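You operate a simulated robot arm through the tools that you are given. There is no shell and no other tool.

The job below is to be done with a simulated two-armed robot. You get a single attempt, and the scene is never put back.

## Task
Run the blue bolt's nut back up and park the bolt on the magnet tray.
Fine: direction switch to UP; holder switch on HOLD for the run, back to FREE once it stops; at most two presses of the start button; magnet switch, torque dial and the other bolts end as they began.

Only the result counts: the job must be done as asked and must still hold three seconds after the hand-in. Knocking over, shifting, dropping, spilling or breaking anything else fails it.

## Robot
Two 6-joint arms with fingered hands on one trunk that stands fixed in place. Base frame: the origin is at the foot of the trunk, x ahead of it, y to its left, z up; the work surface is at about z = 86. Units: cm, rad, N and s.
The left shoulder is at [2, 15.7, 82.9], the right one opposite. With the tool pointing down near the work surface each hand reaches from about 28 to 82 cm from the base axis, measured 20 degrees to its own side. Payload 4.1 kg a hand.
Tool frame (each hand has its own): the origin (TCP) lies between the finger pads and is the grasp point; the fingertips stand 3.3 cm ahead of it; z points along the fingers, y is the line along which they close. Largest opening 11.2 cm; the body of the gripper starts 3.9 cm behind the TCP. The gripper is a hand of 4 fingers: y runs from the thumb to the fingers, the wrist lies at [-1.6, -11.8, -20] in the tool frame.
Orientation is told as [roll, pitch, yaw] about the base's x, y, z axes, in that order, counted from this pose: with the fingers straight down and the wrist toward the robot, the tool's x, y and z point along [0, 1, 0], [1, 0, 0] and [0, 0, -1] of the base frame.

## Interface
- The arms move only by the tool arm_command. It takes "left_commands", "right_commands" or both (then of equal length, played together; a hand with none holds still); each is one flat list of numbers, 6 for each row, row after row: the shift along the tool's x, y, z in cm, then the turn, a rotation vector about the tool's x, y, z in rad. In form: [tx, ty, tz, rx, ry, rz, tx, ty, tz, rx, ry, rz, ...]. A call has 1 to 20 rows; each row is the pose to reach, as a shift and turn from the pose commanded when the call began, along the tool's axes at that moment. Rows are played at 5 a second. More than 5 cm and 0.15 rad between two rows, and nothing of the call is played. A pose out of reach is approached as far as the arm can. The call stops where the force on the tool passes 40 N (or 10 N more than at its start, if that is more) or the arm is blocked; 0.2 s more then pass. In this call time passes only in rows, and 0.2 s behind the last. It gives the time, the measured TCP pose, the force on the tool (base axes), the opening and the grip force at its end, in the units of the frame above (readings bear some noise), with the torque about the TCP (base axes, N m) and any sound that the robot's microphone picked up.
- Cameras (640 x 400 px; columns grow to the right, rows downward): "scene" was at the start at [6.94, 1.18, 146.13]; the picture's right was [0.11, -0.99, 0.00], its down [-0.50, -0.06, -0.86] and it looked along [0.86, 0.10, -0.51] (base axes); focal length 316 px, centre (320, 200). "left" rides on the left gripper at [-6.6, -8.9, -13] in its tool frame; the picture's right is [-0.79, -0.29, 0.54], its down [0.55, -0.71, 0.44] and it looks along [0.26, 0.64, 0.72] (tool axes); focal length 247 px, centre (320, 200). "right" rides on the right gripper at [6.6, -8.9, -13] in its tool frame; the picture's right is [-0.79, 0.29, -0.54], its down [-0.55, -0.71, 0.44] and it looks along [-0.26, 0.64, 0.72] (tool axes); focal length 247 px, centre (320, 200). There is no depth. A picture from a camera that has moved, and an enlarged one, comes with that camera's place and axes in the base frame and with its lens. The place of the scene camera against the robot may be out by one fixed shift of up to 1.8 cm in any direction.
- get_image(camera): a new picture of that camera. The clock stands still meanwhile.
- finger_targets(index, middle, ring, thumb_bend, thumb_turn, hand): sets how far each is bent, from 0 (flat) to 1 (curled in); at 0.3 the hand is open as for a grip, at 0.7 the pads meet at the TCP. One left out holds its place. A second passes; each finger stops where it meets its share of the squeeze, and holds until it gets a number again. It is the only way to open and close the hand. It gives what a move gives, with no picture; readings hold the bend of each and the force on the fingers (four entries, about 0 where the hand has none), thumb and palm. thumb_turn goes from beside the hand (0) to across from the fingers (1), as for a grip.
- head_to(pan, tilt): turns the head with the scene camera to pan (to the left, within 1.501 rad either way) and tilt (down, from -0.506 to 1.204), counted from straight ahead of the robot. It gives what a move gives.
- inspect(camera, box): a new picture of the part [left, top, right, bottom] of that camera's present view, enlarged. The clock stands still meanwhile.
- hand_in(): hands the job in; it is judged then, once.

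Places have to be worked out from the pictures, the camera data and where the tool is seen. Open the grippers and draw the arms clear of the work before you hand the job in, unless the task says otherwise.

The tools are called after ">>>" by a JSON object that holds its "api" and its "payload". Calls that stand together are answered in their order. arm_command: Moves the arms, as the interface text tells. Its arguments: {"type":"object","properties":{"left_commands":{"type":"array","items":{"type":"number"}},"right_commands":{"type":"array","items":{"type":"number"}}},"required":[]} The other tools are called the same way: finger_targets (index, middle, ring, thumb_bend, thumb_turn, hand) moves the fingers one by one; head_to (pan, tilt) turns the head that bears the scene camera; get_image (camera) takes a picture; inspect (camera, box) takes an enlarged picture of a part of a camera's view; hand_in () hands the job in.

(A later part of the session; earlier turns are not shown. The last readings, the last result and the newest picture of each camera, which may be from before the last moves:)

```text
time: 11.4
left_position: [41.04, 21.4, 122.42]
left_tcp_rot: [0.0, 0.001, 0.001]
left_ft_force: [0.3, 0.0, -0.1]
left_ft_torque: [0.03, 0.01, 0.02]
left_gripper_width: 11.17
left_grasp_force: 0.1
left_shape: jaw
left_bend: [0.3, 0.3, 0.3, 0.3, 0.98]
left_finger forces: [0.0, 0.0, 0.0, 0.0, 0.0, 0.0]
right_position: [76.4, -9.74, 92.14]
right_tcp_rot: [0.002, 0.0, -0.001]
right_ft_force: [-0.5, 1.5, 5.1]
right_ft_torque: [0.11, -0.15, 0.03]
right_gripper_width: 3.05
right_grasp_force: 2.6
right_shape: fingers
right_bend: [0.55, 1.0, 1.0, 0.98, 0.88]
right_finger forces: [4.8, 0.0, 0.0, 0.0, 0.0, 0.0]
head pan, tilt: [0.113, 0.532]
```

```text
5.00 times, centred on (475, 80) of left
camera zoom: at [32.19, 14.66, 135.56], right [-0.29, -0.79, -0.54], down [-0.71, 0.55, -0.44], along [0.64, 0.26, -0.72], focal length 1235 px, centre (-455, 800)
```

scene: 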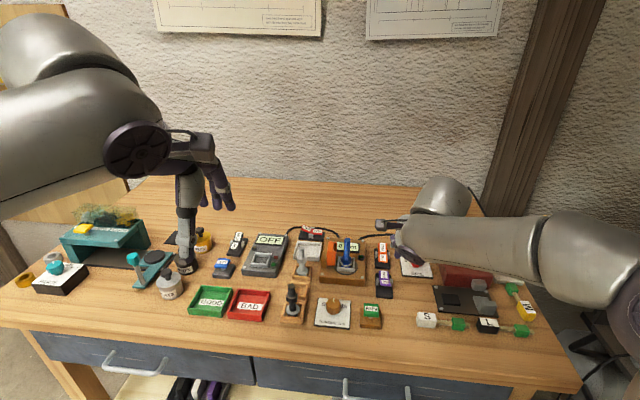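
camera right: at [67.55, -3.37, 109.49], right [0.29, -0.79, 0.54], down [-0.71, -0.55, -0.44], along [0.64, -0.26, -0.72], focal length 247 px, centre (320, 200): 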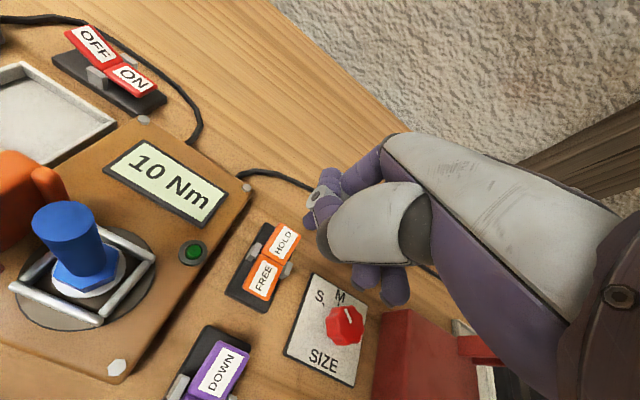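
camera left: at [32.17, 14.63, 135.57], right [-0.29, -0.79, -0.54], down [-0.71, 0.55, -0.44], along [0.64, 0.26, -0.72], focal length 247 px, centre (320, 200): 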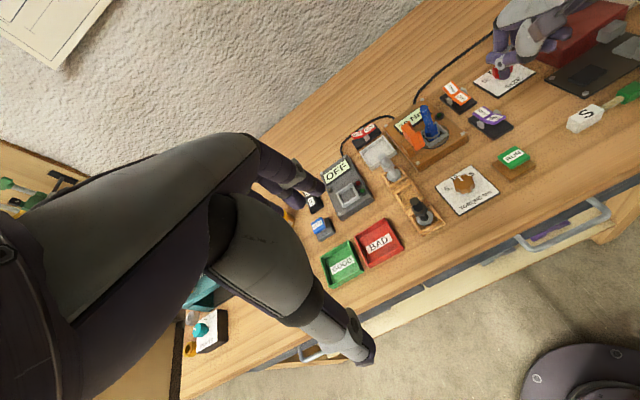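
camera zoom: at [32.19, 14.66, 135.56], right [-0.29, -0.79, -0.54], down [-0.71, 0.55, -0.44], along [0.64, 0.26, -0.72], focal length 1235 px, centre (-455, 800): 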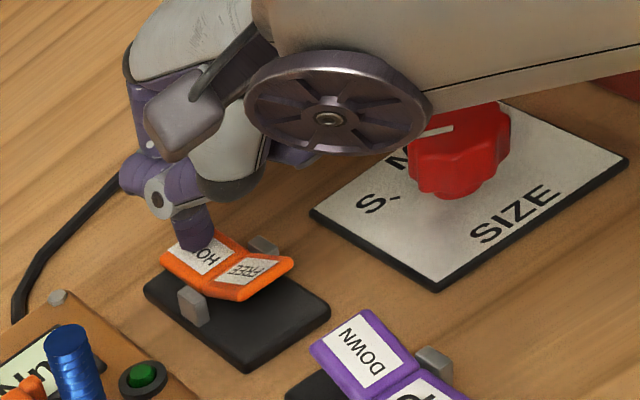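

The rocker has flipped to HOLD and the orange jaw seems to have moved. I press 0.15 cm more to seat it, then lift off and check everything.

>>> {"api": "arm_command", "payload": {"right_commands": [0, 0, 0.15, 0, 0, 0]}}

>>> {"api": "arm_command", "payload": {"right_commands": [0, 0, -2, 0, 0, 0, 0, 0, -5, 0, 0, 0, 0, 0, -7, 0, 0, 0]}}

>>> {"api": "inspect", "payload": {"camera": "left", "box": [390, 60, 520, 160]}}

>>> {"api": "inspect", "payload": {"camera": "scene", "box": [280, 220, 410, 335]}}

>>> {"api": "inspect", "payload": {"camera": "right", "box": [0, 130, 330, 400]}}

```text
time: 11.8
left_position: [41.16, 21.32, 122.42]
left_tcp_rot: [0.001, 0.001, 0.0]
left_ft_force: [0.7, -0.2, 0.0]
left_ft_torque: [-0.02, -0.01, 0.0]
left_gripper_width: 11.15
left_grasp_force: 0.1
left_shape: jaw
left_bend: [0.3, 0.3, 0.3, 0.3, 0.98]
left_finger forces: [0.0, 0.0, 0.0, 0.0, 0.1, 0.1]
right_position: [76.41, -9.78, 92.16]
right_tcp_rot: [0.002, -0.004, 0.0]
right_ft_force: [-0.1, 0.3, 12.3]
right_ft_torque: [0.21, -0.38, 0.05]
right_gripper_width: 3.01
right_grasp_force: 5.9
right_shape: fingers
right_bend: [0.56, 1.0, 1.0, 0.98, 0.88]
right_finger forces: [12.8, 0.0, 0.0, 0.1, 0.0, 0.0]
head pan, tilt: [0.113, 0.532]
```

```text
time: 12.6
left_position: [41.31, 21.45, 122.61]
left_tcp_rot: [0.002, 0.001, 0.0]
left_ft_force: [-0.1, 0.5, -0.8]
left_ft_torque: [0.0, 0.0, -0.01]
left_gripper_width: 11.17
left_grasp_force: 0.0
left_shape: jaw
left_bend: [0.3, 0.3, 0.3, 0.3, 0.98]
left_finger forces: [0.0, 0.0, 0.1, 0.1, 0.0, 0.0]
right_position: [76.11, -9.84, 98.81]
right_tcp_rot: [0.0, 0.0, -0.001]
right_ft_force: [0.6, -0.6, -0.5]
right_ft_torque: [0.02, 0.04, -0.02]
right_gripper_width: 3.06
right_grasp_force: 0.0
right_shape: fingers
right_bend: [0.55, 1.0, 1.0, 0.98, 0.88]
right_finger forces: [0.0, 0.1, 0.0, 0.0, 0.0, 0.1]
head pan, tilt: [0.113, 0.532]
```

```text
4.00 times, centred on (455, 110) of left
camera zoom: at [32.22, 14.65, 135.56], right [-0.29, -0.79, -0.54], down [-0.71, 0.55, -0.44], along [0.64, 0.26, -0.72], focal length 988 px, centre (-220, 560)
```

zoom: 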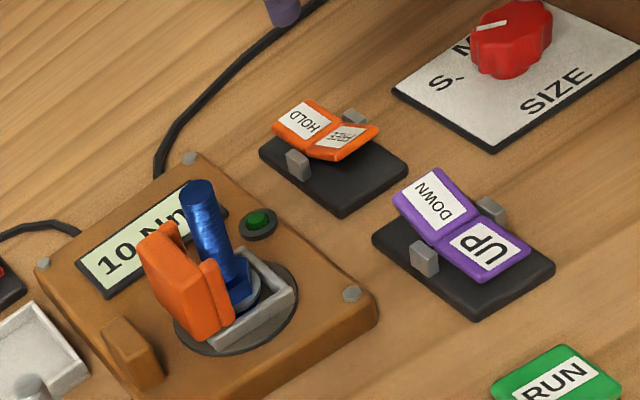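

```text
3.48 times, centred on (345, 278) of scene
camera zoom: at [6.95, 1.18, 146.13], right [0.11, -0.99, 0.0], down [-0.5, -0.06, -0.86], along [0.86, 0.1, -0.51], focal length 1098 px, centre (233, -70)
```

zoom: 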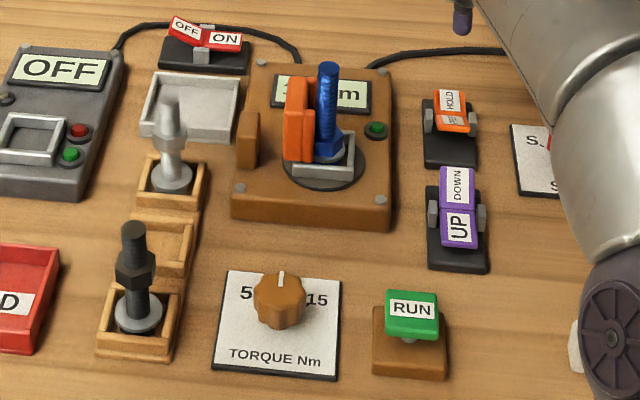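

```text
1.48 times, centred on (165, 265) of right
camera zoom: at [67.36, -3.34, 111.79], right [0.29, -0.79, 0.54], down [-0.71, -0.55, -0.43], along [0.64, -0.26, -0.72], focal length 366 px, centre (550, 104)
```

zoom: 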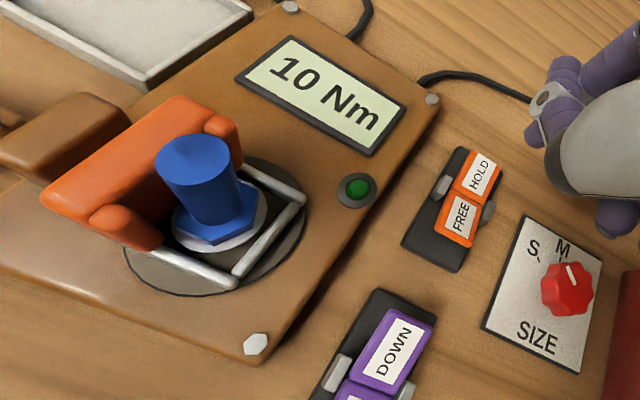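

HOLD is set and the orange jaw holds the bolt. Now I move the finger back over the RUN button at about (55.5, -5.1).

>>> {"api": "arm_command", "payload": {"right_commands": [0, -4, 0, 0, 0, 0, 0, -8.5, 0, 0, 0, 0, 1, -13, 0, 0, 0, 0, 2, -17.7, 0, 0, 0, 0, 3.6, -22.4, 0, 0, 0, 0, 3.6, -22.8, 2, 0, 0, 0]}}

>>> {"api": "inspect", "payload": {"camera": "scene", "box": [320, 250, 420, 340]}}

>>> {"api": "inspect", "payload": {"camera": "left", "box": [450, 90, 570, 195]}}

>>> {"api": "get_image", "payload": {"camera": "right"}}

```text
time: 14.0
left_position: [41.14, 21.38, 122.52]
left_tcp_rot: [0.001, -0.002, 0.0]
left_ft_force: [0.3, 0.3, 0.1]
left_ft_torque: [0.01, 0.01, -0.01]
left_gripper_width: 11.17
left_grasp_force: 0.1
left_shape: jaw
left_bend: [0.3, 0.3, 0.3, 0.3, 0.98]
left_finger forces: [0.1, 0.0, 0.0, 0.0, 0.0, 0.0]
right_position: [53.65, -6.16, 96.87]
right_tcp_rot: [-0.001, 0.0, 0.0]
right_ft_force: [0.1, 0.0, -0.5]
right_ft_torque: [-0.02, -0.01, -0.02]
right_gripper_width: 3.04
right_grasp_force: 0.1
right_shape: fingers
right_bend: [0.55, 1.0, 1.0, 0.98, 0.88]
right_finger forces: [0.0, 0.1, 0.1, 0.1, 0.0, 0.0]
head pan, tilt: [0.113, 0.532]
```

```text
4.44 times, centred on (370, 295) of scene
camera zoom: at [6.94, 1.19, 146.13], right [0.11, -0.99, 0.0], down [-0.5, -0.06, -0.86], along [0.86, 0.1, -0.51], focal length 1403 px, centre (98, -222)
```

zoom: 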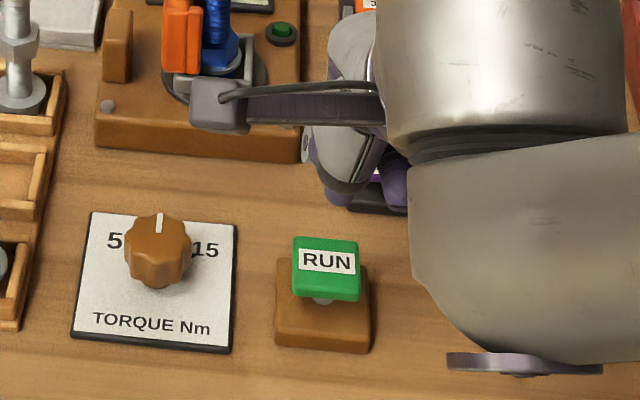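

```text
3.81 times, centred on (510, 142) of left
camera zoom: at [32.21, 14.66, 135.55], right [-0.29, -0.79, -0.54], down [-0.71, 0.55, -0.44], along [0.64, 0.26, -0.72], focal length 941 px, centre (-404, 419)
```

zoom: 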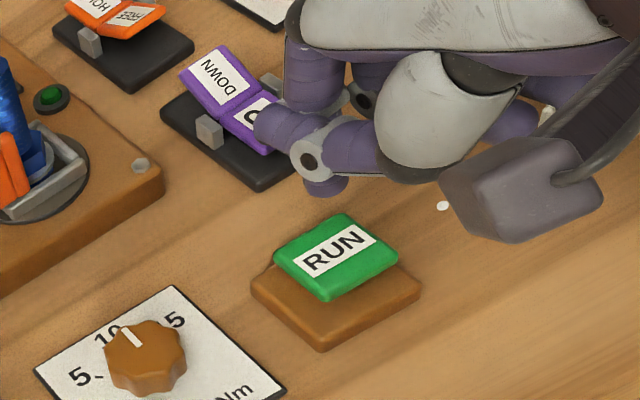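

```text
taken
camera right: at [44.86, 0.4, 109.83], right [0.29, -0.79, 0.54], down [-0.71, -0.55, -0.44], along [0.64, -0.26, -0.72], focal length 247 px, centre (320, 200)
```

right: 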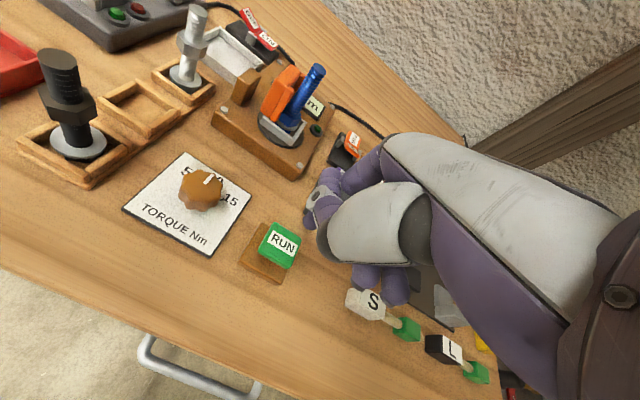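

The tip is over RUN, perhaps 0.3 cm far of its centre. I shift back 0.3 and press down steadily once.

>>> {"api": "arm_command", "payload": {"right_commands": [0, -0.3, 1.5, 0, 0, 0, 0, -0.3, 3, 0, 0, 0, 0, -0.3, 3.6, 0, 0, 0, 0, -0.3, 4.0, 0, 0, 0, 0, -0.3, 4.4, 0, 0, 0]}}

>>> {"api": "inspect", "payload": {"camera": "left", "box": [400, 60, 570, 195]}}

```text
time: 15.2
left_position: [41.27, 21.36, 122.38]
left_tcp_rot: [0.0, 0.0, -0.001]
left_ft_force: [0.0, -0.5, -0.5]
left_ft_torque: [0.04, 0.03, 0.04]
left_gripper_width: 11.17
left_grasp_force: 0.0
left_shape: jaw
left_bend: [0.3, 0.3, 0.3, 0.3, 0.98]
left_finger forces: [0.0, 0.0, 0.1, 0.1, 0.0, 0.0]
right_position: [53.15, -6.22, 92.38]
right_tcp_rot: [0.0, 0.0, -0.001]
right_ft_force: [0.7, 0.2, 2.0]
right_ft_torque: [0.02, -0.13, -0.02]
right_gripper_width: 3.05
right_grasp_force: 0.9
right_shape: fingers
right_bend: [0.55, 1.0, 1.0, 0.98, 0.88]
right_finger forces: [2.1, 0.0, 0.0, 0.0, 0.1, 0.0]
head pan, tilt: [0.113, 0.532]
heard: click
```

```text
2.96 times, centred on (485, 128) of left
camera zoom: at [32.2, 14.66, 135.56], right [-0.29, -0.79, -0.54], down [-0.71, 0.55, -0.44], along [0.64, 0.26, -0.72], focal length 732 px, centre (-169, 415)
```

zoom: 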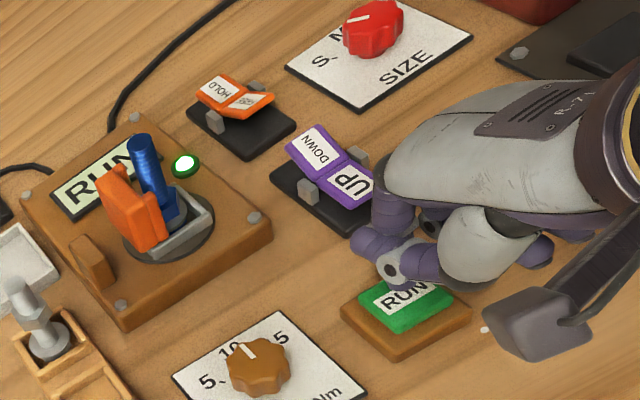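

A click was heard, the display shows RUN and the lamp is lit. I lift off the button and watch the run.

>>> {"api": "arm_command", "payload": {"right_commands": [0, 0, -2, 0, 0, 0, 0, 0, -5, 0, 0, 0]}}

>>> {"api": "inspect", "payload": {"camera": "left", "box": [390, 60, 520, 160]}}

>>> {"api": "inspect", "payload": {"camera": "scene", "box": [280, 220, 410, 335]}}

```text
time: 15.8
left_position: [41.15, 21.33, 122.46]
left_tcp_rot: [0.001, 0.0, 0.002]
left_ft_force: [-0.5, 0.0, -0.6]
left_ft_torque: [0.01, 0.0, -0.02]
left_gripper_width: 11.13
left_grasp_force: 0.1
left_shape: jaw
left_bend: [0.3, 0.3, 0.3, 0.3, 0.98]
left_finger forces: [0.0, 0.1, 0.1, 0.0, 0.1, 0.0]
right_position: [53.14, -6.08, 97.47]
right_tcp_rot: [-0.001, 0.002, -0.002]
right_ft_force: [-0.3, -0.5, -0.1]
right_ft_torque: [0.0, 0.01, 0.03]
right_gripper_width: 3.03
right_grasp_force: 0.1
right_shape: fingers
right_bend: [0.55, 1.0, 1.0, 0.98, 0.88]
right_finger forces: [0.0, 0.0, 0.1, 0.1, 0.0, 0.0]
head pan, tilt: [0.113, 0.532]
```

```text
4.00 times, centred on (455, 110) of left
camera zoom: at [32.22, 14.65, 135.56], right [-0.29, -0.79, -0.54], down [-0.71, 0.55, -0.44], along [0.64, 0.26, -0.72], focal length 988 px, centre (-220, 560)
```

zoom: 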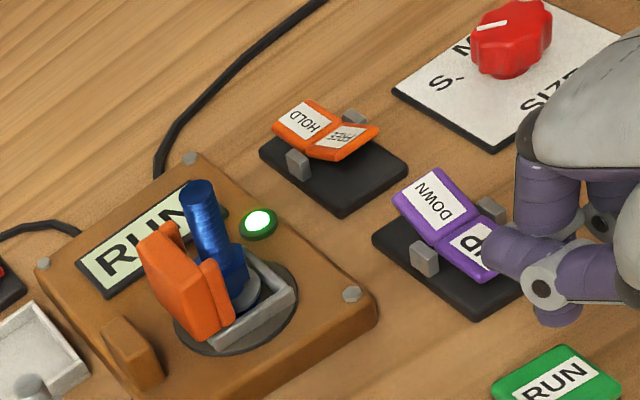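

```text
3.48 times, centred on (345, 278) of scene
camera zoom: at [6.95, 1.18, 146.13], right [0.11, -0.99, 0.0], down [-0.5, -0.06, -0.86], along [0.86, 0.1, -0.51], focal length 1098 px, centre (233, -70)
```

zoom: 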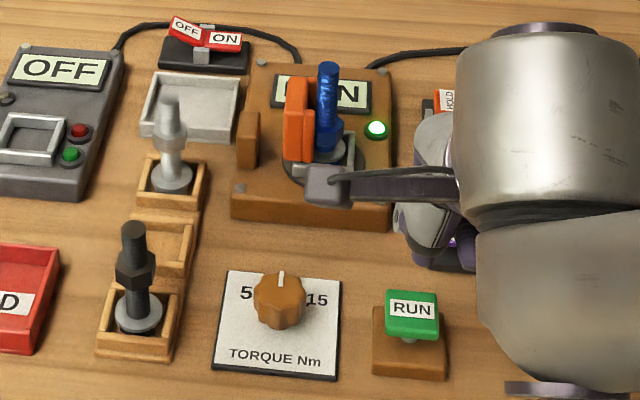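

The nut is turning and rising. Meanwhile I bring the finger back to hover high above the FREE half (about (75.2, -8.9)) while the run goes on.

>>> {"api": "arm_command", "payload": {"right_commands": [0, 0, -3, 0, 0, 0, -1, 4, -3, 0, 0, 0, -2, 8, -3, 0, 0, 0, -3, 12, -3, 0, 0, 0, -3.8, 16, -3, 0, 0, 0, -3.8, 19.7, -3, 0, 0, 0, -3.8, 19.7, -3, 0, 0, 0]}}

>>> {"api": "inspect", "payload": {"camera": "left", "box": [390, 60, 520, 160]}}

>>> {"api": "inspect", "payload": {"camera": "scene", "box": [280, 220, 410, 335]}}

```text
time: 17.4
left_position: [41.08, 21.31, 122.47]
left_tcp_rot: [0.0, 0.001, -0.001]
left_ft_force: [0.5, 0.2, -0.6]
left_ft_torque: [-0.01, 0.0, 0.03]
left_gripper_width: 11.19
left_grasp_force: 0.0
left_shape: jaw
left_bend: [0.3, 0.3, 0.3, 0.3, 0.98]
left_finger forces: [0.0, 0.0, 0.1, 0.0, 0.1, 0.0]
right_position: [72.78, -9.97, 100.5]
right_tcp_rot: [0.0, 0.002, 0.001]
right_ft_force: [-0.6, 0.8, -0.5]
right_ft_torque: [-0.01, -0.04, 0.0]
right_gripper_width: 3.04
right_grasp_force: 0.0
right_shape: fingers
right_bend: [0.55, 1.0, 1.0, 0.98, 0.88]
right_finger forces: [0.0, 0.1, 0.1, 0.1, 0.0, 0.0]
head pan, tilt: [0.113, 0.532]
```

```text
4.00 times, centred on (455, 110) of left
camera zoom: at [32.19, 14.65, 135.56], right [-0.29, -0.79, -0.54], down [-0.71, 0.55, -0.44], along [0.64, 0.26, -0.72], focal length 988 px, centre (-220, 560)
```

zoom: 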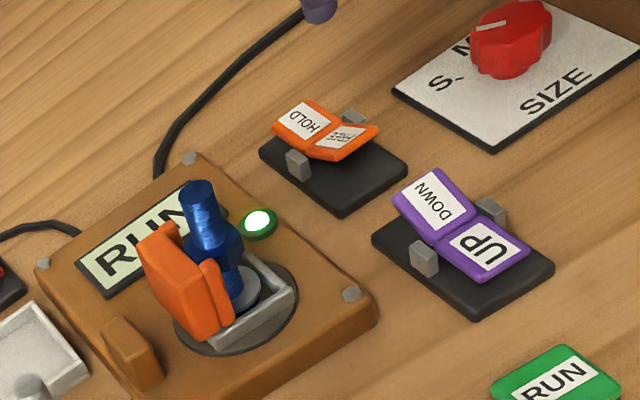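

```text
3.48 times, centred on (345, 278) of scene
camera zoom: at [6.92, 1.18, 146.13], right [0.11, -0.99, 0.0], down [-0.5, -0.06, -0.86], along [0.86, 0.1, -0.51], focal length 1098 px, centre (233, -70)
```

zoom: 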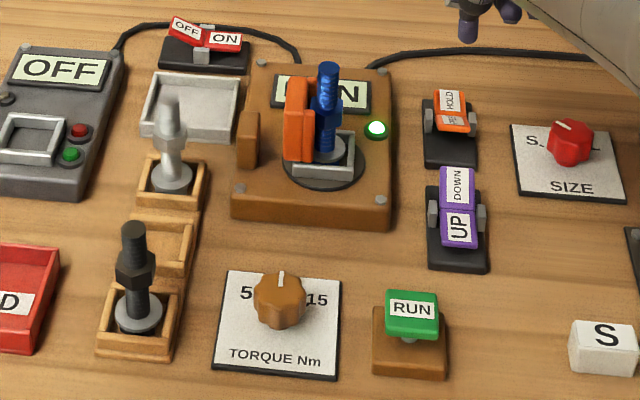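

The nut is rising well. I hold still a couple of seconds until the run stops.

>>> {"api": "arm_command", "payload": {"right_commands": [0, 0, 0, 0, 0, 0, 0, 0, 0, 0, 0, 0, 0, 0, 0, 0, 0, 0, 0, 0, 0, 0, 0, 0, 0, 0, 0, 0, 0, 0, 0, 0, 0, 0, 0, 0, 0, 0, 0, 0, 0, 0, 0, 0, 0, 0, 0, 0]}}

>>> {"api": "inspect", "payload": {"camera": "left", "box": [390, 60, 520, 160]}}

>>> {"api": "inspect", "payload": {"camera": "scene", "box": [280, 220, 410, 335]}}

```text
time: 19.2
left_position: [41.16, 21.44, 122.54]
left_tcp_rot: [-0.001, 0.001, 0.0]
left_ft_force: [-0.7, 1.1, 0.6]
left_ft_torque: [0.01, -0.01, 0.01]
left_gripper_width: 11.19
left_grasp_force: 0.1
left_shape: jaw
left_bend: [0.3, 0.3, 0.3, 0.3, 0.98]
left_finger forces: [0.0, 0.0, 0.1, 0.1, 0.0, 0.0]
right_position: [72.88, -9.92, 100.53]
right_tcp_rot: [0.001, 0.0, 0.0]
right_ft_force: [0.2, -0.2, 0.3]
right_ft_torque: [0.03, -0.04, 0.03]
right_gripper_width: 3.06
right_grasp_force: 0.0
right_shape: fingers
right_bend: [0.55, 1.0, 1.0, 0.98, 0.88]
right_finger forces: [0.0, 0.1, 0.1, 0.0, 0.1, 0.0]
head pan, tilt: [0.113, 0.532]
```

```text
4.00 times, centred on (455, 110) of left
camera zoom: at [32.21, 14.66, 135.56], right [-0.29, -0.79, -0.54], down [-0.71, 0.55, -0.44], along [0.64, 0.26, -0.72], focal length 988 px, centre (-220, 560)
```

zoom: 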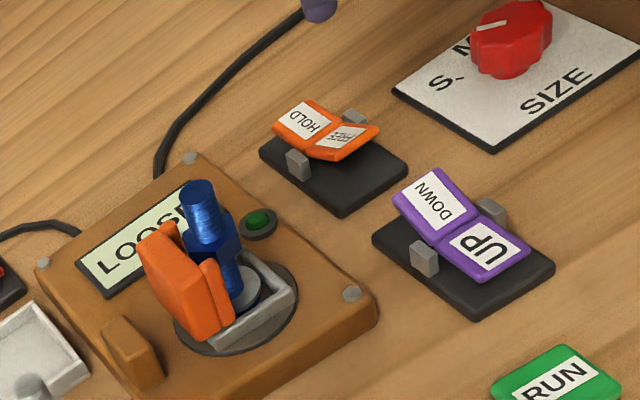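

```text
3.48 times, centred on (345, 278) of scene
camera zoom: at [6.94, 1.18, 146.13], right [0.11, -0.99, 0.0], down [-0.5, -0.06, -0.86], along [0.86, 0.1, -0.51], focal length 1098 px, centre (233, -70)
```

zoom: 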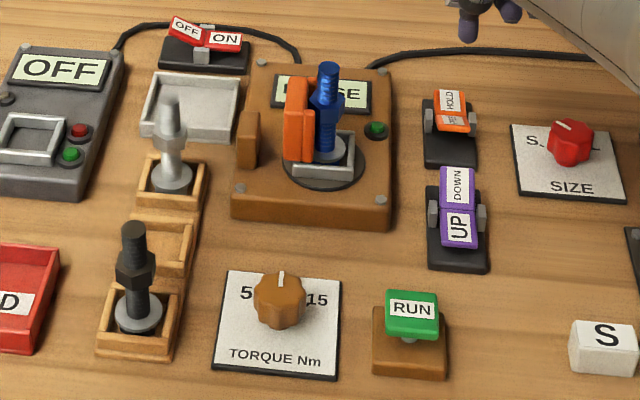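

The display reads LOOSE and the lamp is off: the run has stopped with the nut up. Now I press the FREE half.

>>> {"api": "arm_command", "payload": {"right_commands": [0.2, -0.1, 4, 0, 0, 0, 0.2, -0.1, 7, 0, 0, 0, 0.2, -0.1, 7.6, 0, 0, 0, 0.2, -0.1, 8.0, 0, 0, 0, 0.2, -0.1, 8.3, 0, 0, 0, 0.2, -0.1, 8.5, 0, 0, 0]}}

>>> {"api": "inspect", "payload": {"camera": "left", "box": [390, 60, 520, 160]}}

```text
time: 20.6
left_position: [41.04, 21.36, 122.56]
left_tcp_rot: [0.0, 0.0, 0.0]
left_ft_force: [-0.9, -0.6, 0.6]
left_ft_torque: [-0.02, 0.0, -0.01]
left_gripper_width: 11.19
left_grasp_force: 0.0
left_shape: jaw
left_bend: [0.3, 0.3, 0.3, 0.3, 0.98]
left_finger forces: [0.0, 0.0, 0.0, 0.1, 0.0, 0.1]
right_position: [72.99, -9.8, 92.14]
right_tcp_rot: [0.0, -0.003, -0.001]
right_ft_force: [-0.5, -0.9, 7.9]
right_ft_torque: [0.09, -0.22, -0.02]
right_gripper_width: 3.06
right_grasp_force: 4.2
right_shape: fingers
right_bend: [0.56, 1.0, 1.0, 0.98, 0.88]
right_finger forces: [8.7, 0.0, 0.0, 0.1, 0.1, 0.1]
head pan, tilt: [0.113, 0.532]
```

```text
4.00 times, centred on (455, 110) of left
camera zoom: at [32.18, 14.66, 135.57], right [-0.29, -0.79, -0.54], down [-0.71, 0.55, -0.44], along [0.64, 0.26, -0.72], focal length 988 px, centre (-220, 560)
```

zoom: 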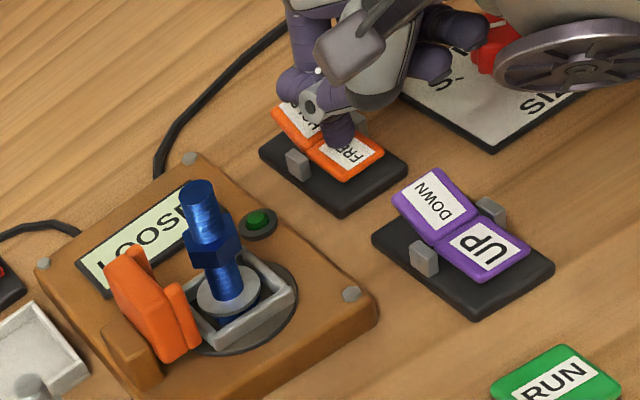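

The jaw has retracted. I press 0.15 cm more to seat FREE, lift off and retreat the right hand to its side.

>>> {"api": "arm_command", "payload": {"right_commands": [0, 0, 0.15, 0, 0, 0]}}

>>> {"api": "arm_command", "payload": {"right_commands": [0, 0, -3, 0, 0, 0, 0, 0, -6, 0, 0, 0, 0, -2.5, -9, 0, 0, 0, -3, -5, -11.5, 0, 0, 0, -6, -8, -13, 0, 0, 0, -9, -11, -14.5, 0, 0, 0, -12, -14, -16, 0, 0, 0, -14, -17, -18, 0, 0, 0]}}

>>> {"api": "get_image", "payload": {"camera": "right"}}

>>> {"api": "inspect", "payload": {"camera": "left", "box": [340, 60, 500, 190]}}

>>> {"api": "inspect", "payload": {"camera": "scene", "box": [280, 220, 410, 335]}}

```text
time: 21.0
left_position: [41.15, 21.45, 122.49]
left_tcp_rot: [-0.001, 0.0, 0.0]
left_ft_force: [0.0, 0.0, 0.0]
left_ft_torque: [0.03, 0.02, -0.01]
left_gripper_width: 11.14
left_grasp_force: 0.1
left_shape: jaw
left_bend: [0.3, 0.3, 0.3, 0.3, 0.98]
left_finger forces: [0.1, 0.1, 0.0, 0.0, 0.0, 0.0]
right_position: [72.97, -9.75, 92.19]
right_tcp_rot: [0.001, -0.006, 0.0]
right_ft_force: [-0.1, -0.7, 20.3]
right_ft_torque: [0.26, -0.64, -0.01]
right_gripper_width: 3.06
right_grasp_force: 9.9
right_shape: fingers
right_bend: [0.56, 1.0, 1.0, 0.98, 0.88]
right_finger forces: [20.4, 0.0, 0.1, 0.1, 0.0, 0.1]
head pan, tilt: [0.113, 0.532]
```

```text
time: 22.8
left_position: [41.25, 21.37, 122.55]
left_tcp_rot: [-0.001, 0.0, 0.0]
left_ft_force: [0.2, 0.8, -0.2]
left_ft_torque: [-0.05, 0.04, 0.02]
left_gripper_width: 11.17
left_grasp_force: 0.0
left_shape: jaw
left_bend: [0.3, 0.3, 0.3, 0.3, 0.98]
left_finger forces: [0.0, 0.0, 0.0, 0.0, 0.0, 0.0]
right_position: [55.89, -23.65, 109.66]
right_tcp_rot: [0.0, 0.002, 0.0]
right_ft_force: [-0.1, 0.5, 0.0]
right_ft_torque: [-0.01, 0.04, -0.02]
right_gripper_width: 3.06
right_grasp_force: 0.0
right_shape: fingers
right_bend: [0.55, 1.0, 1.0, 0.98, 0.88]
right_finger forces: [0.0, 0.0, 0.0, 0.0, 0.0, 0.0]
head pan, tilt: [0.113, 0.532]
```

```text
taken
camera right: at [47.23, -17.13, 122.62], right [0.29, -0.79, 0.54], down [-0.71, -0.55, -0.43], along [0.64, -0.26, -0.72], focal length 247 px, centre (320, 200)
```

right: 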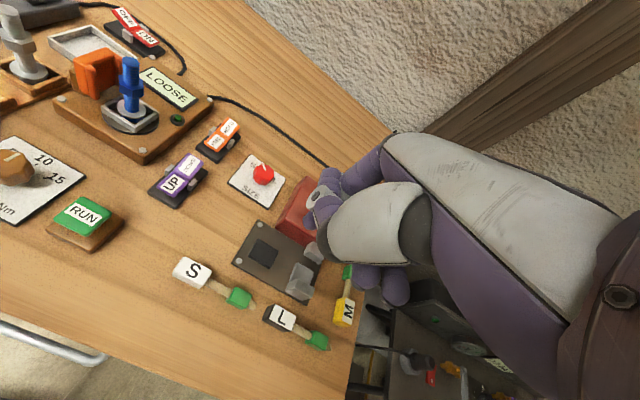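

```text
3.08 times, centred on (420, 125) of left
camera zoom: at [32.25, 14.68, 135.55], right [-0.29, -0.79, -0.54], down [-0.71, 0.55, -0.44], along [0.64, 0.26, -0.72], focal length 760 px, centre (12, 431)
```

zoom: 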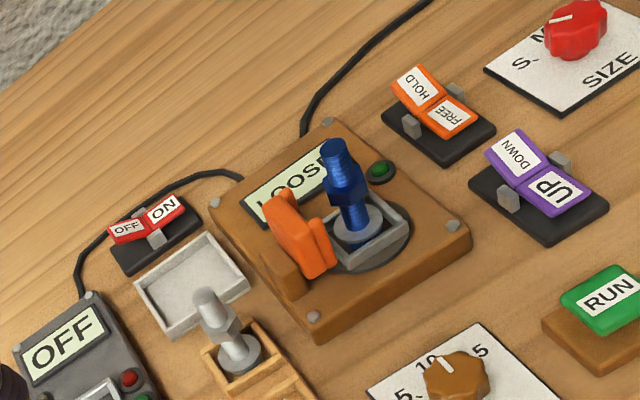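

```text
3.48 times, centred on (345, 278) of scene
camera zoom: at [6.99, 1.21, 146.13], right [0.11, -0.99, 0.0], down [-0.5, -0.06, -0.86], along [0.86, 0.1, -0.51], focal length 1098 px, centre (233, -70)
```

zoom: 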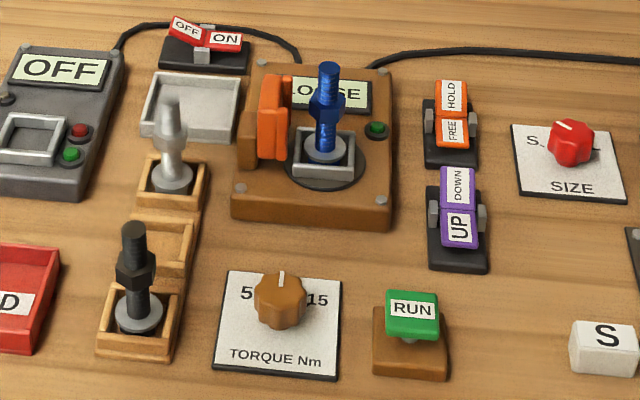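

FREE is set, jaw retracted, nut stands mid-bolt. Bolt axis is at about (70.25, 1.2): top 97.4, nut 93.8, flange 90; tray spans x 72–80.5, y 9.5–16. I bring the left hand, yawed -0.4 rad, to hover above the bolt, away from the orange jaw.

>>> {"api": "arm_command", "payload": {"left_commands": [-2.02, 2.915, 1.85, 0, 0, 0.04, -4.04, 5.83, 3.7, 0, 0, 0.08, -6.06, 8.745, 5.55, 0, 0, 0.12, -8.08, 11.66, 7.4, 0, 0, 0.16, -10.1, 14.575, 9.25, 0, 0, 0.2, -12.12, 17.49, 11.1, 0, 0, 0.24, -14.14, 20.405, 12.95, 0, 0, 0.28, -16.16, 23.32, 14.8, 0, 0, 0.32, -18.18, 26.235, 16.65, 0, 0, 0.36, -20.2, 29.15, 18.5, 0, 0, 0.4]}}

>>> {"api": "get_image", "payload": {"camera": "scene"}}

>>> {"api": "get_image", "payload": {"camera": "left"}}

>>> {"api": "inspect", "payload": {"camera": "right", "box": [0, 0, 260, 200]}}

```text
time: 25.0
left_position: [70.17, 1.15, 103.97]
left_tcp_rot: [0.001, 0.002, -0.402]
left_ft_force: [-0.2, 0.7, 1.2]
left_ft_torque: [-0.01, -0.01, 0.0]
left_gripper_width: 11.18
left_grasp_force: 0.0
left_shape: jaw
left_bend: [0.3, 0.3, 0.3, 0.3, 0.98]
left_finger forces: [0.0, 0.0, 0.0, 0.1, 0.1, 0.0]
right_position: [56.01, -23.67, 109.61]
right_tcp_rot: [0.0, -0.001, 0.0]
right_ft_force: [0.4, 0.3, 0.7]
right_ft_torque: [-0.05, -0.06, 0.01]
right_gripper_width: 3.05
right_grasp_force: 0.1
right_shape: fingers
right_bend: [0.55, 1.0, 1.0, 0.98, 0.88]
right_finger forces: [0.1, 0.1, 0.0, 0.1, 0.0, 0.0]
head pan, tilt: [0.113, 0.532]
```

```text
taken
```

scene: 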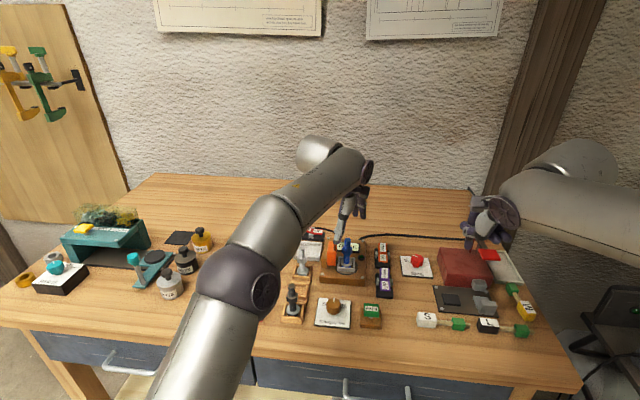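

```text
taken
camera left: at [59.31, -1.54, 117.06], right [-0.57, -0.62, -0.54], down [-0.44, 0.79, -0.44], along [0.69, -0.01, -0.72], focal length 247 px, centre (320, 200)
```

left: 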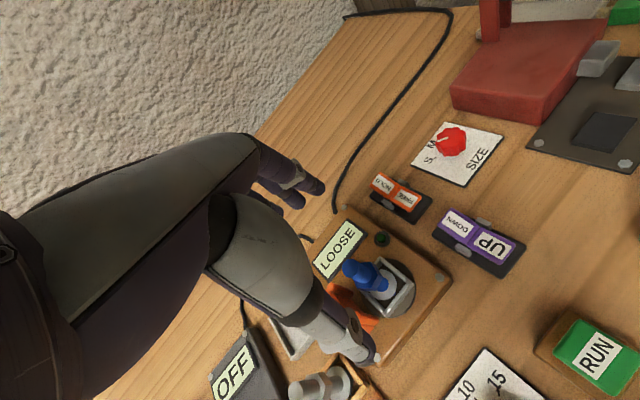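

```text
2.00 times, centred on (130, 100) of right
camera zoom: at [47.17, -17.09, 122.68], right [0.29, -0.79, 0.54], down [-0.71, -0.55, -0.44], along [0.64, -0.26, -0.72], focal length 494 px, centre (700, 400)
```

zoom: 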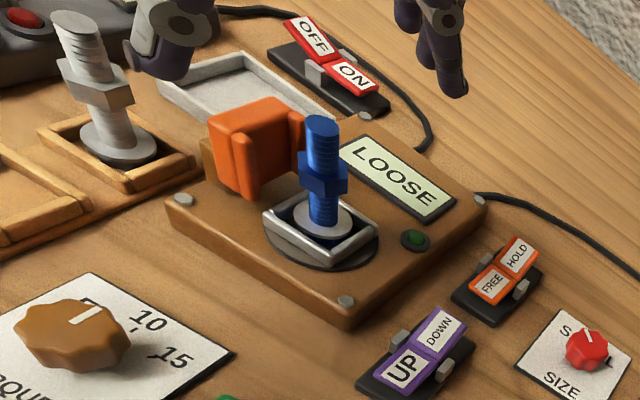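

The right camera gives a nice side view: thumb left, fingers right of the bolt. I enlarge views to measure thumb and finger positions relative to the bolt.

>>> {"api": "inspect", "payload": {"camera": "scene", "box": [300, 170, 400, 290]}}

>>> {"api": "inspect", "payload": {"camera": "left", "box": [220, 140, 440, 380]}}

>>> {"api": "get_image", "payload": {"camera": "right"}}

```text
3.33 times, centred on (350, 230) of scene
camera zoom: at [6.87, 1.22, 146.13], right [0.11, -0.99, 0.0], down [-0.5, -0.06, -0.86], along [0.86, 0.1, -0.51], focal length 1052 px, centre (220, 100)
```

zoom: 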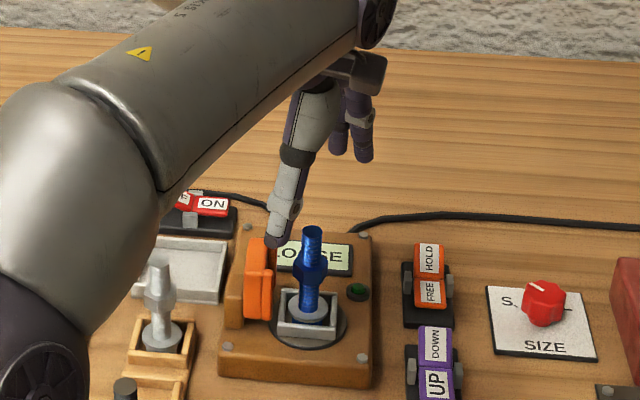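

```text
1.67 times, centred on (330, 260) of left
camera zoom: at [59.31, -1.54, 117.06], right [-0.57, -0.62, -0.54], down [-0.44, 0.79, -0.44], along [0.69, -0.01, -0.72], focal length 412 px, centre (303, 100)
```

zoom: 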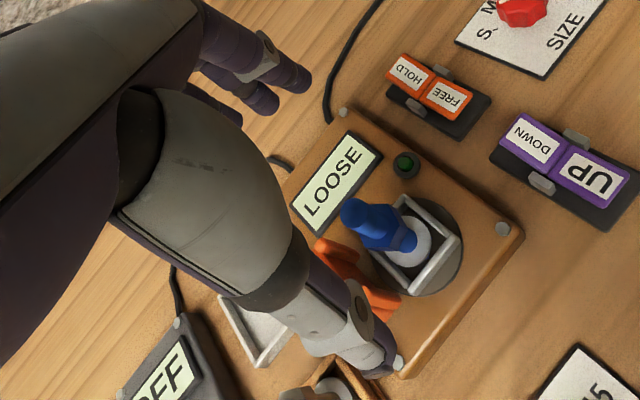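

```text
taken
camera right: at [47.17, -17.09, 122.68], right [0.29, -0.79, 0.54], down [-0.71, -0.55, -0.44], along [0.64, -0.26, -0.72], focal length 247 px, centre (320, 200)
```

right: 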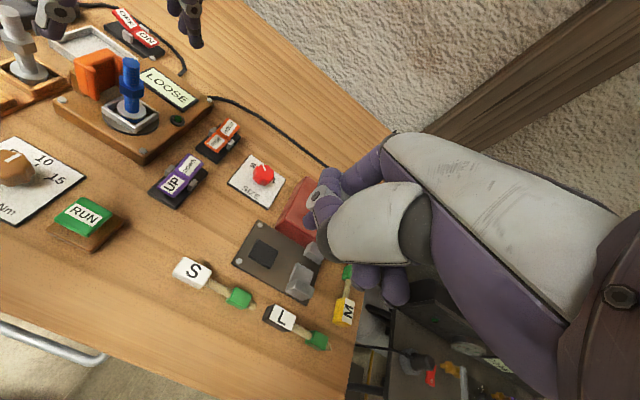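

The left view confirms the TCP is right over the bolt (offset < 0.1 cm), thumb at tool x≈0, index at -1, middle at +1.5, ring at +4. I descend to TCP z ≈ 96 first and check clearances.

>>> {"api": "arm_command", "payload": {"left_commands": [0, 0, 2.5, 0, 0, 0, 0, 0, 5, 0, 0, 0, 0, 0, 6.5, 0, 0, 0, 0, 0, 8, 0, 0, 0]}}

>>> {"api": "inspect", "payload": {"camera": "right", "box": [30, 0, 250, 180]}}

>>> {"api": "inspect", "payload": {"camera": "left", "box": [220, 140, 440, 380]}}

>>> {"api": "inspect", "payload": {"camera": "scene", "box": [300, 200, 400, 290]}}

```text
time: 26.0
left_position: [70.27, 1.13, 96.1]
left_tcp_rot: [0.001, 0.002, -0.399]
left_ft_force: [-0.1, -0.3, 0.0]
left_ft_torque: [0.01, -0.03, 0.01]
left_gripper_width: 11.18
left_grasp_force: 0.1
left_shape: jaw
left_bend: [0.3, 0.3, 0.3, 0.3, 0.98]
left_finger forces: [0.1, 0.1, 0.2, 0.0, 0.0, 0.0]
right_position: [56.07, -23.64, 109.73]
right_tcp_rot: [0.001, 0.001, -0.002]
right_ft_force: [0.0, -0.6, -0.3]
right_ft_torque: [0.0, -0.01, -0.02]
right_gripper_width: 3.03
right_grasp_force: 0.0
right_shape: fingers
right_bend: [0.55, 1.0, 1.0, 0.98, 0.88]
right_finger forces: [0.0, 0.1, 0.1, 0.0, 0.0, 0.0]
head pan, tilt: [0.113, 0.532]
```

```text
2.22 times, centred on (140, 90) of right
camera zoom: at [47.21, -17.13, 122.65], right [0.29, -0.79, 0.54], down [-0.71, -0.55, -0.44], along [0.64, -0.26, -0.72], focal length 549 px, centre (720, 444)
```

zoom: 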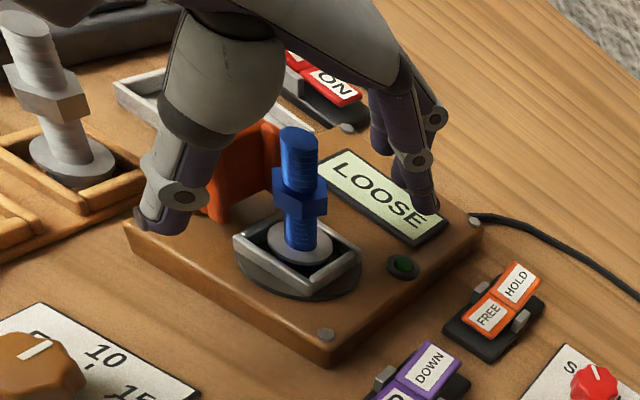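

```text
1.67 times, centred on (330, 260) of left
camera zoom: at [59.45, -1.63, 109.08], right [-0.57, -0.62, -0.54], down [-0.44, 0.79, -0.44], along [0.69, -0.01, -0.72], focal length 412 px, centre (303, 100)
```

zoom: 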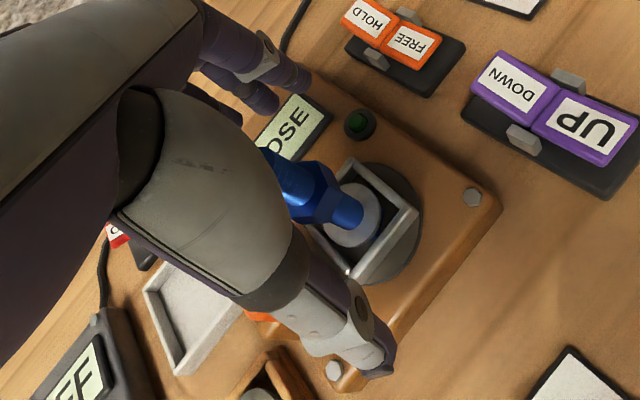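

```text
4.44 times, centred on (350, 245) of scene
camera zoom: at [6.93, 1.18, 146.13], right [0.11, -0.99, 0.0], down [-0.5, -0.06, -0.86], along [0.86, 0.1, -0.51], focal length 1403 px, centre (187, 0)
```

zoom: 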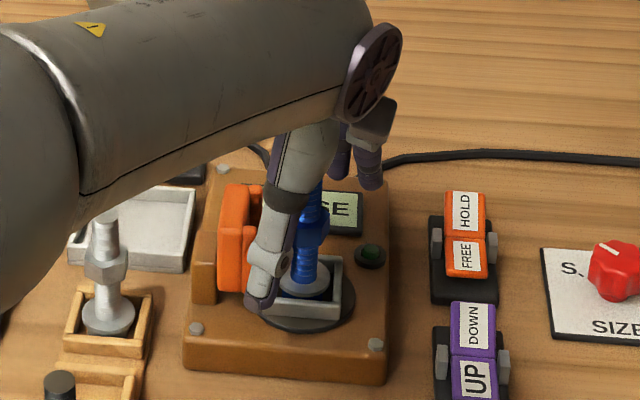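

Clearances look fine. I lower 1 cm more (TCP ≈ 95.1, tips at about 91.8) and close index, middle and thumb around the nut, leaving the ring finger open, away from the jaw.

>>> {"api": "arm_command", "payload": {"left_commands": [0, 0, 0.5, 0, 0, 0, 0, 0, 1.0, 0, 0, 0]}}

>>> {"api": "finger_targets", "payload": {"hand": "left", "index": 0.55, "middle": 0.55, "thumb_bend": 0.55}}

>>> {"api": "inspect", "payload": {"camera": "right", "box": [30, 0, 250, 180]}}

>>> {"api": "inspect", "payload": {"camera": "left", "box": [220, 140, 440, 380]}}

```text
time: 26.6
left_position: [70.26, 1.1, 94.94]
left_tcp_rot: [0.001, 0.0, -0.399]
left_ft_force: [0.5, 0.3, -0.2]
left_ft_torque: [0.01, -0.01, 0.0]
left_gripper_width: 11.17
left_grasp_force: 0.1
left_shape: jaw
left_bend: [0.3, 0.3, 0.3, 0.3, 0.98]
left_finger forces: [0.1, 0.0, 0.0, 0.0, 0.1, 0.0]
right_position: [55.94, -23.54, 109.63]
right_tcp_rot: [0.0, -0.001, -0.001]
right_ft_force: [0.8, -0.1, -0.7]
right_ft_torque: [0.03, 0.02, 0.02]
right_gripper_width: 3.03
right_grasp_force: 0.0
right_shape: fingers
right_bend: [0.55, 1.0, 1.0, 0.98, 0.88]
right_finger forces: [0.0, 0.1, 0.0, 0.0, 0.0, 0.1]
head pan, tilt: [0.113, 0.532]
```

```text
time: 27.6
left_position: [70.32, 1.08, 94.93]
left_tcp_rot: [0.0, 0.001, -0.398]
left_ft_force: [0.5, 1.0, 0.3]
left_ft_torque: [0.01, 0.0, 0.0]
left_gripper_width: 4.43
left_grasp_force: 0.1
left_shape: fingers
left_bend: [0.55, 0.55, 0.3, 0.55, 0.98]
left_finger forces: [0.0, 0.1, 0.0, 0.0, 0.1, 0.0]
right_position: [55.95, -23.56, 109.75]
right_tcp_rot: [-0.001, 0.0, 0.0]
right_ft_force: [0.5, 0.6, 0.6]
right_ft_torque: [-0.01, 0.01, 0.0]
right_gripper_width: 3.06
right_grasp_force: 0.0
right_shape: fingers
right_bend: [0.55, 1.0, 1.0, 0.98, 0.88]
right_finger forces: [0.0, 0.0, 0.1, 0.0, 0.0, 0.0]
head pan, tilt: [0.113, 0.532]
```

```text
2.22 times, centred on (140, 90) of right
camera zoom: at [47.22, -17.13, 122.65], right [0.29, -0.79, 0.54], down [-0.71, -0.55, -0.44], along [0.64, -0.26, -0.72], focal length 549 px, centre (720, 444)
```

zoom: 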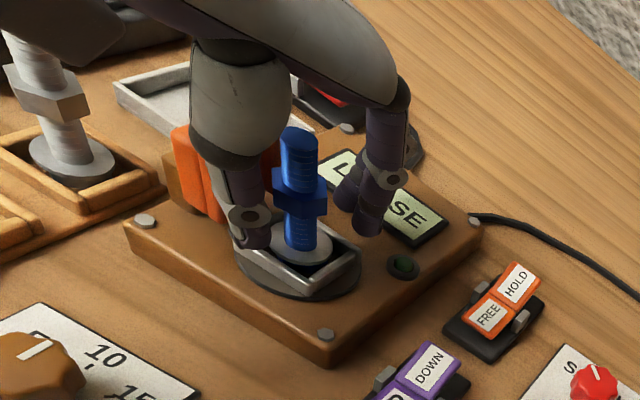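

```text
1.67 times, centred on (330, 260) of left
camera zoom: at [59.49, -1.63, 108.05], right [-0.57, -0.62, -0.54], down [-0.44, 0.79, -0.44], along [0.69, -0.01, -0.72], focal length 412 px, centre (303, 100)
```

zoom: 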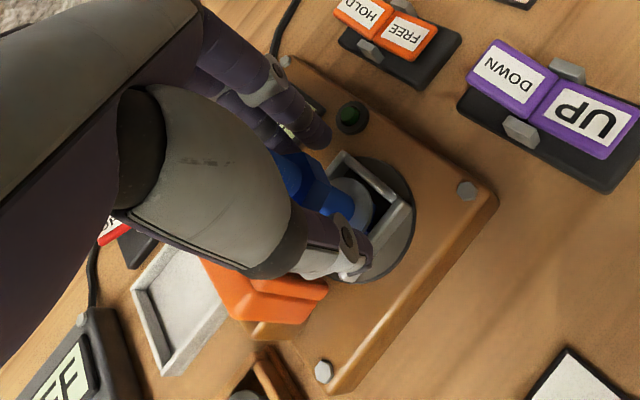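

No contacts yet, width 4.4 cm, well centred. I close onto the nut.

>>> {"api": "finger_targets", "payload": {"hand": "left", "index": 0.72, "middle": 0.72, "thumb_bend": 0.72}}

>>> {"api": "inspect", "payload": {"camera": "right", "box": [30, 0, 250, 180]}}

>>> {"api": "inspect", "payload": {"camera": "left", "box": [220, 140, 440, 380]}}

```text
time: 28.6
left_position: [70.27, 1.09, 94.89]
left_tcp_rot: [-0.001, -0.001, -0.399]
left_ft_force: [-0.8, -0.2, 0.0]
left_ft_torque: [0.02, 0.02, 0.01]
left_gripper_width: 0.84
left_grasp_force: 6.0
left_shape: fingers
left_bend: [0.71, 0.69, 0.3, 0.68, 0.97]
left_finger forces: [4.0, 2.7, 0.0, 0.0, 6.2, 0.0]
right_position: [56.01, -23.68, 109.72]
right_tcp_rot: [0.0, 0.001, -0.001]
right_ft_force: [0.5, -0.2, 0.8]
right_ft_torque: [-0.04, -0.02, -0.02]
right_gripper_width: 3.03
right_grasp_force: 0.1
right_shape: fingers
right_bend: [0.55, 1.0, 1.0, 0.98, 0.88]
right_finger forces: [0.1, 0.1, 0.0, 0.0, 0.0, 0.0]
head pan, tilt: [0.113, 0.532]
```

```text
2.22 times, centred on (140, 90) of right
camera zoom: at [47.22, -17.13, 122.65], right [0.29, -0.79, 0.54], down [-0.71, -0.55, -0.44], along [0.64, -0.26, -0.72], focal length 549 px, centre (720, 444)
```

zoom: 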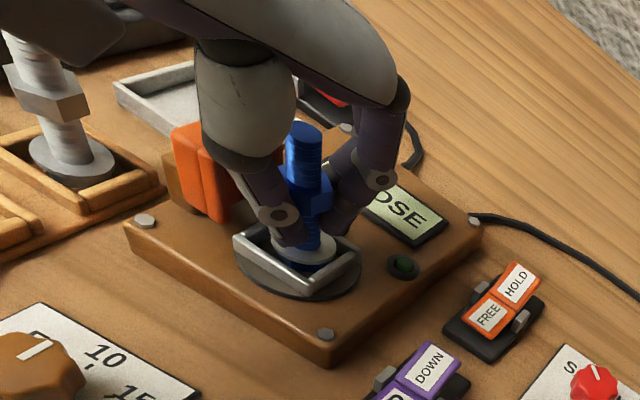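

```text
1.67 times, centred on (330, 260) of left
camera zoom: at [59.49, -1.64, 108.03], right [-0.57, -0.62, -0.54], down [-0.44, 0.79, -0.44], along [0.69, -0.01, -0.72], focal length 412 px, centre (303, 100)
```

zoom: 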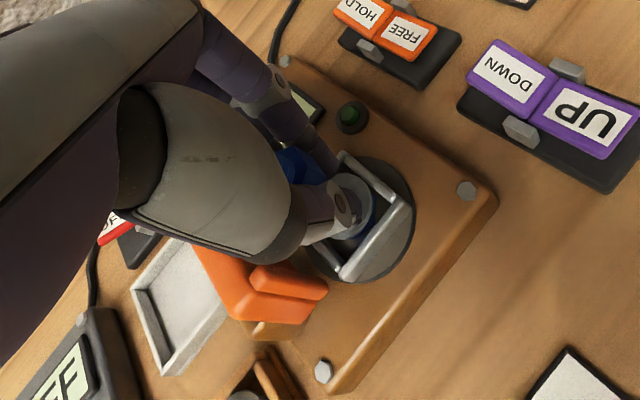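

The tips wrap the shaft right below the nut, grip 6 N. I tighten a bit more for a secure lift.

>>> {"api": "finger_targets", "payload": {"hand": "left", "index": 0.85, "middle": 0.85, "thumb_bend": 0.85}}

>>> {"api": "inspect", "payload": {"camera": "right", "box": [30, 0, 250, 180]}}

```text
time: 29.6
left_position: [70.39, 1.23, 95.11]
left_tcp_rot: [0.001, 0.0, -0.401]
left_ft_force: [8.5, 1.3, -2.3]
left_ft_torque: [0.06, -0.46, -0.06]
left_gripper_width: 0.02
left_grasp_force: 26.8
left_shape: fingers
left_bend: [0.76, 0.75, 0.3, 0.76, 0.93]
left_finger forces: [12.4, 18.4, 0.0, 0.0, 21.4, 0.0]
right_position: [56.13, -23.71, 109.63]
right_tcp_rot: [-0.001, 0.0, -0.001]
right_ft_force: [-0.6, 1.1, -0.7]
right_ft_torque: [-0.05, 0.01, 0.02]
right_gripper_width: 3.06
right_grasp_force: 0.0
right_shape: fingers
right_bend: [0.55, 1.0, 1.0, 0.98, 0.88]
right_finger forces: [0.1, 0.0, 0.1, 0.0, 0.1, 0.0]
head pan, tilt: [0.113, 0.532]
```

```text
2.22 times, centred on (140, 90) of right
camera zoom: at [47.25, -17.12, 122.64], right [0.29, -0.79, 0.54], down [-0.71, -0.55, -0.44], along [0.64, -0.26, -0.72], focal length 549 px, centre (720, 444)
```

zoom: 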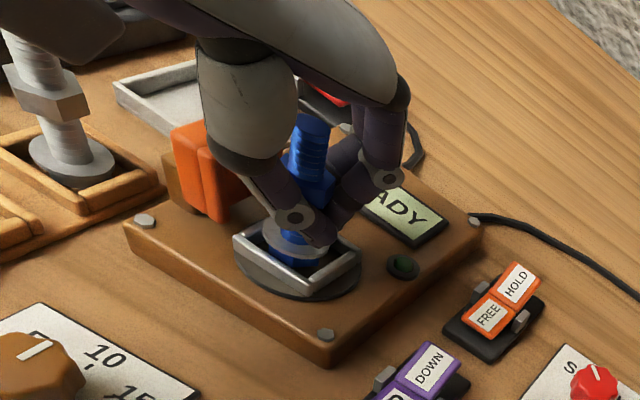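

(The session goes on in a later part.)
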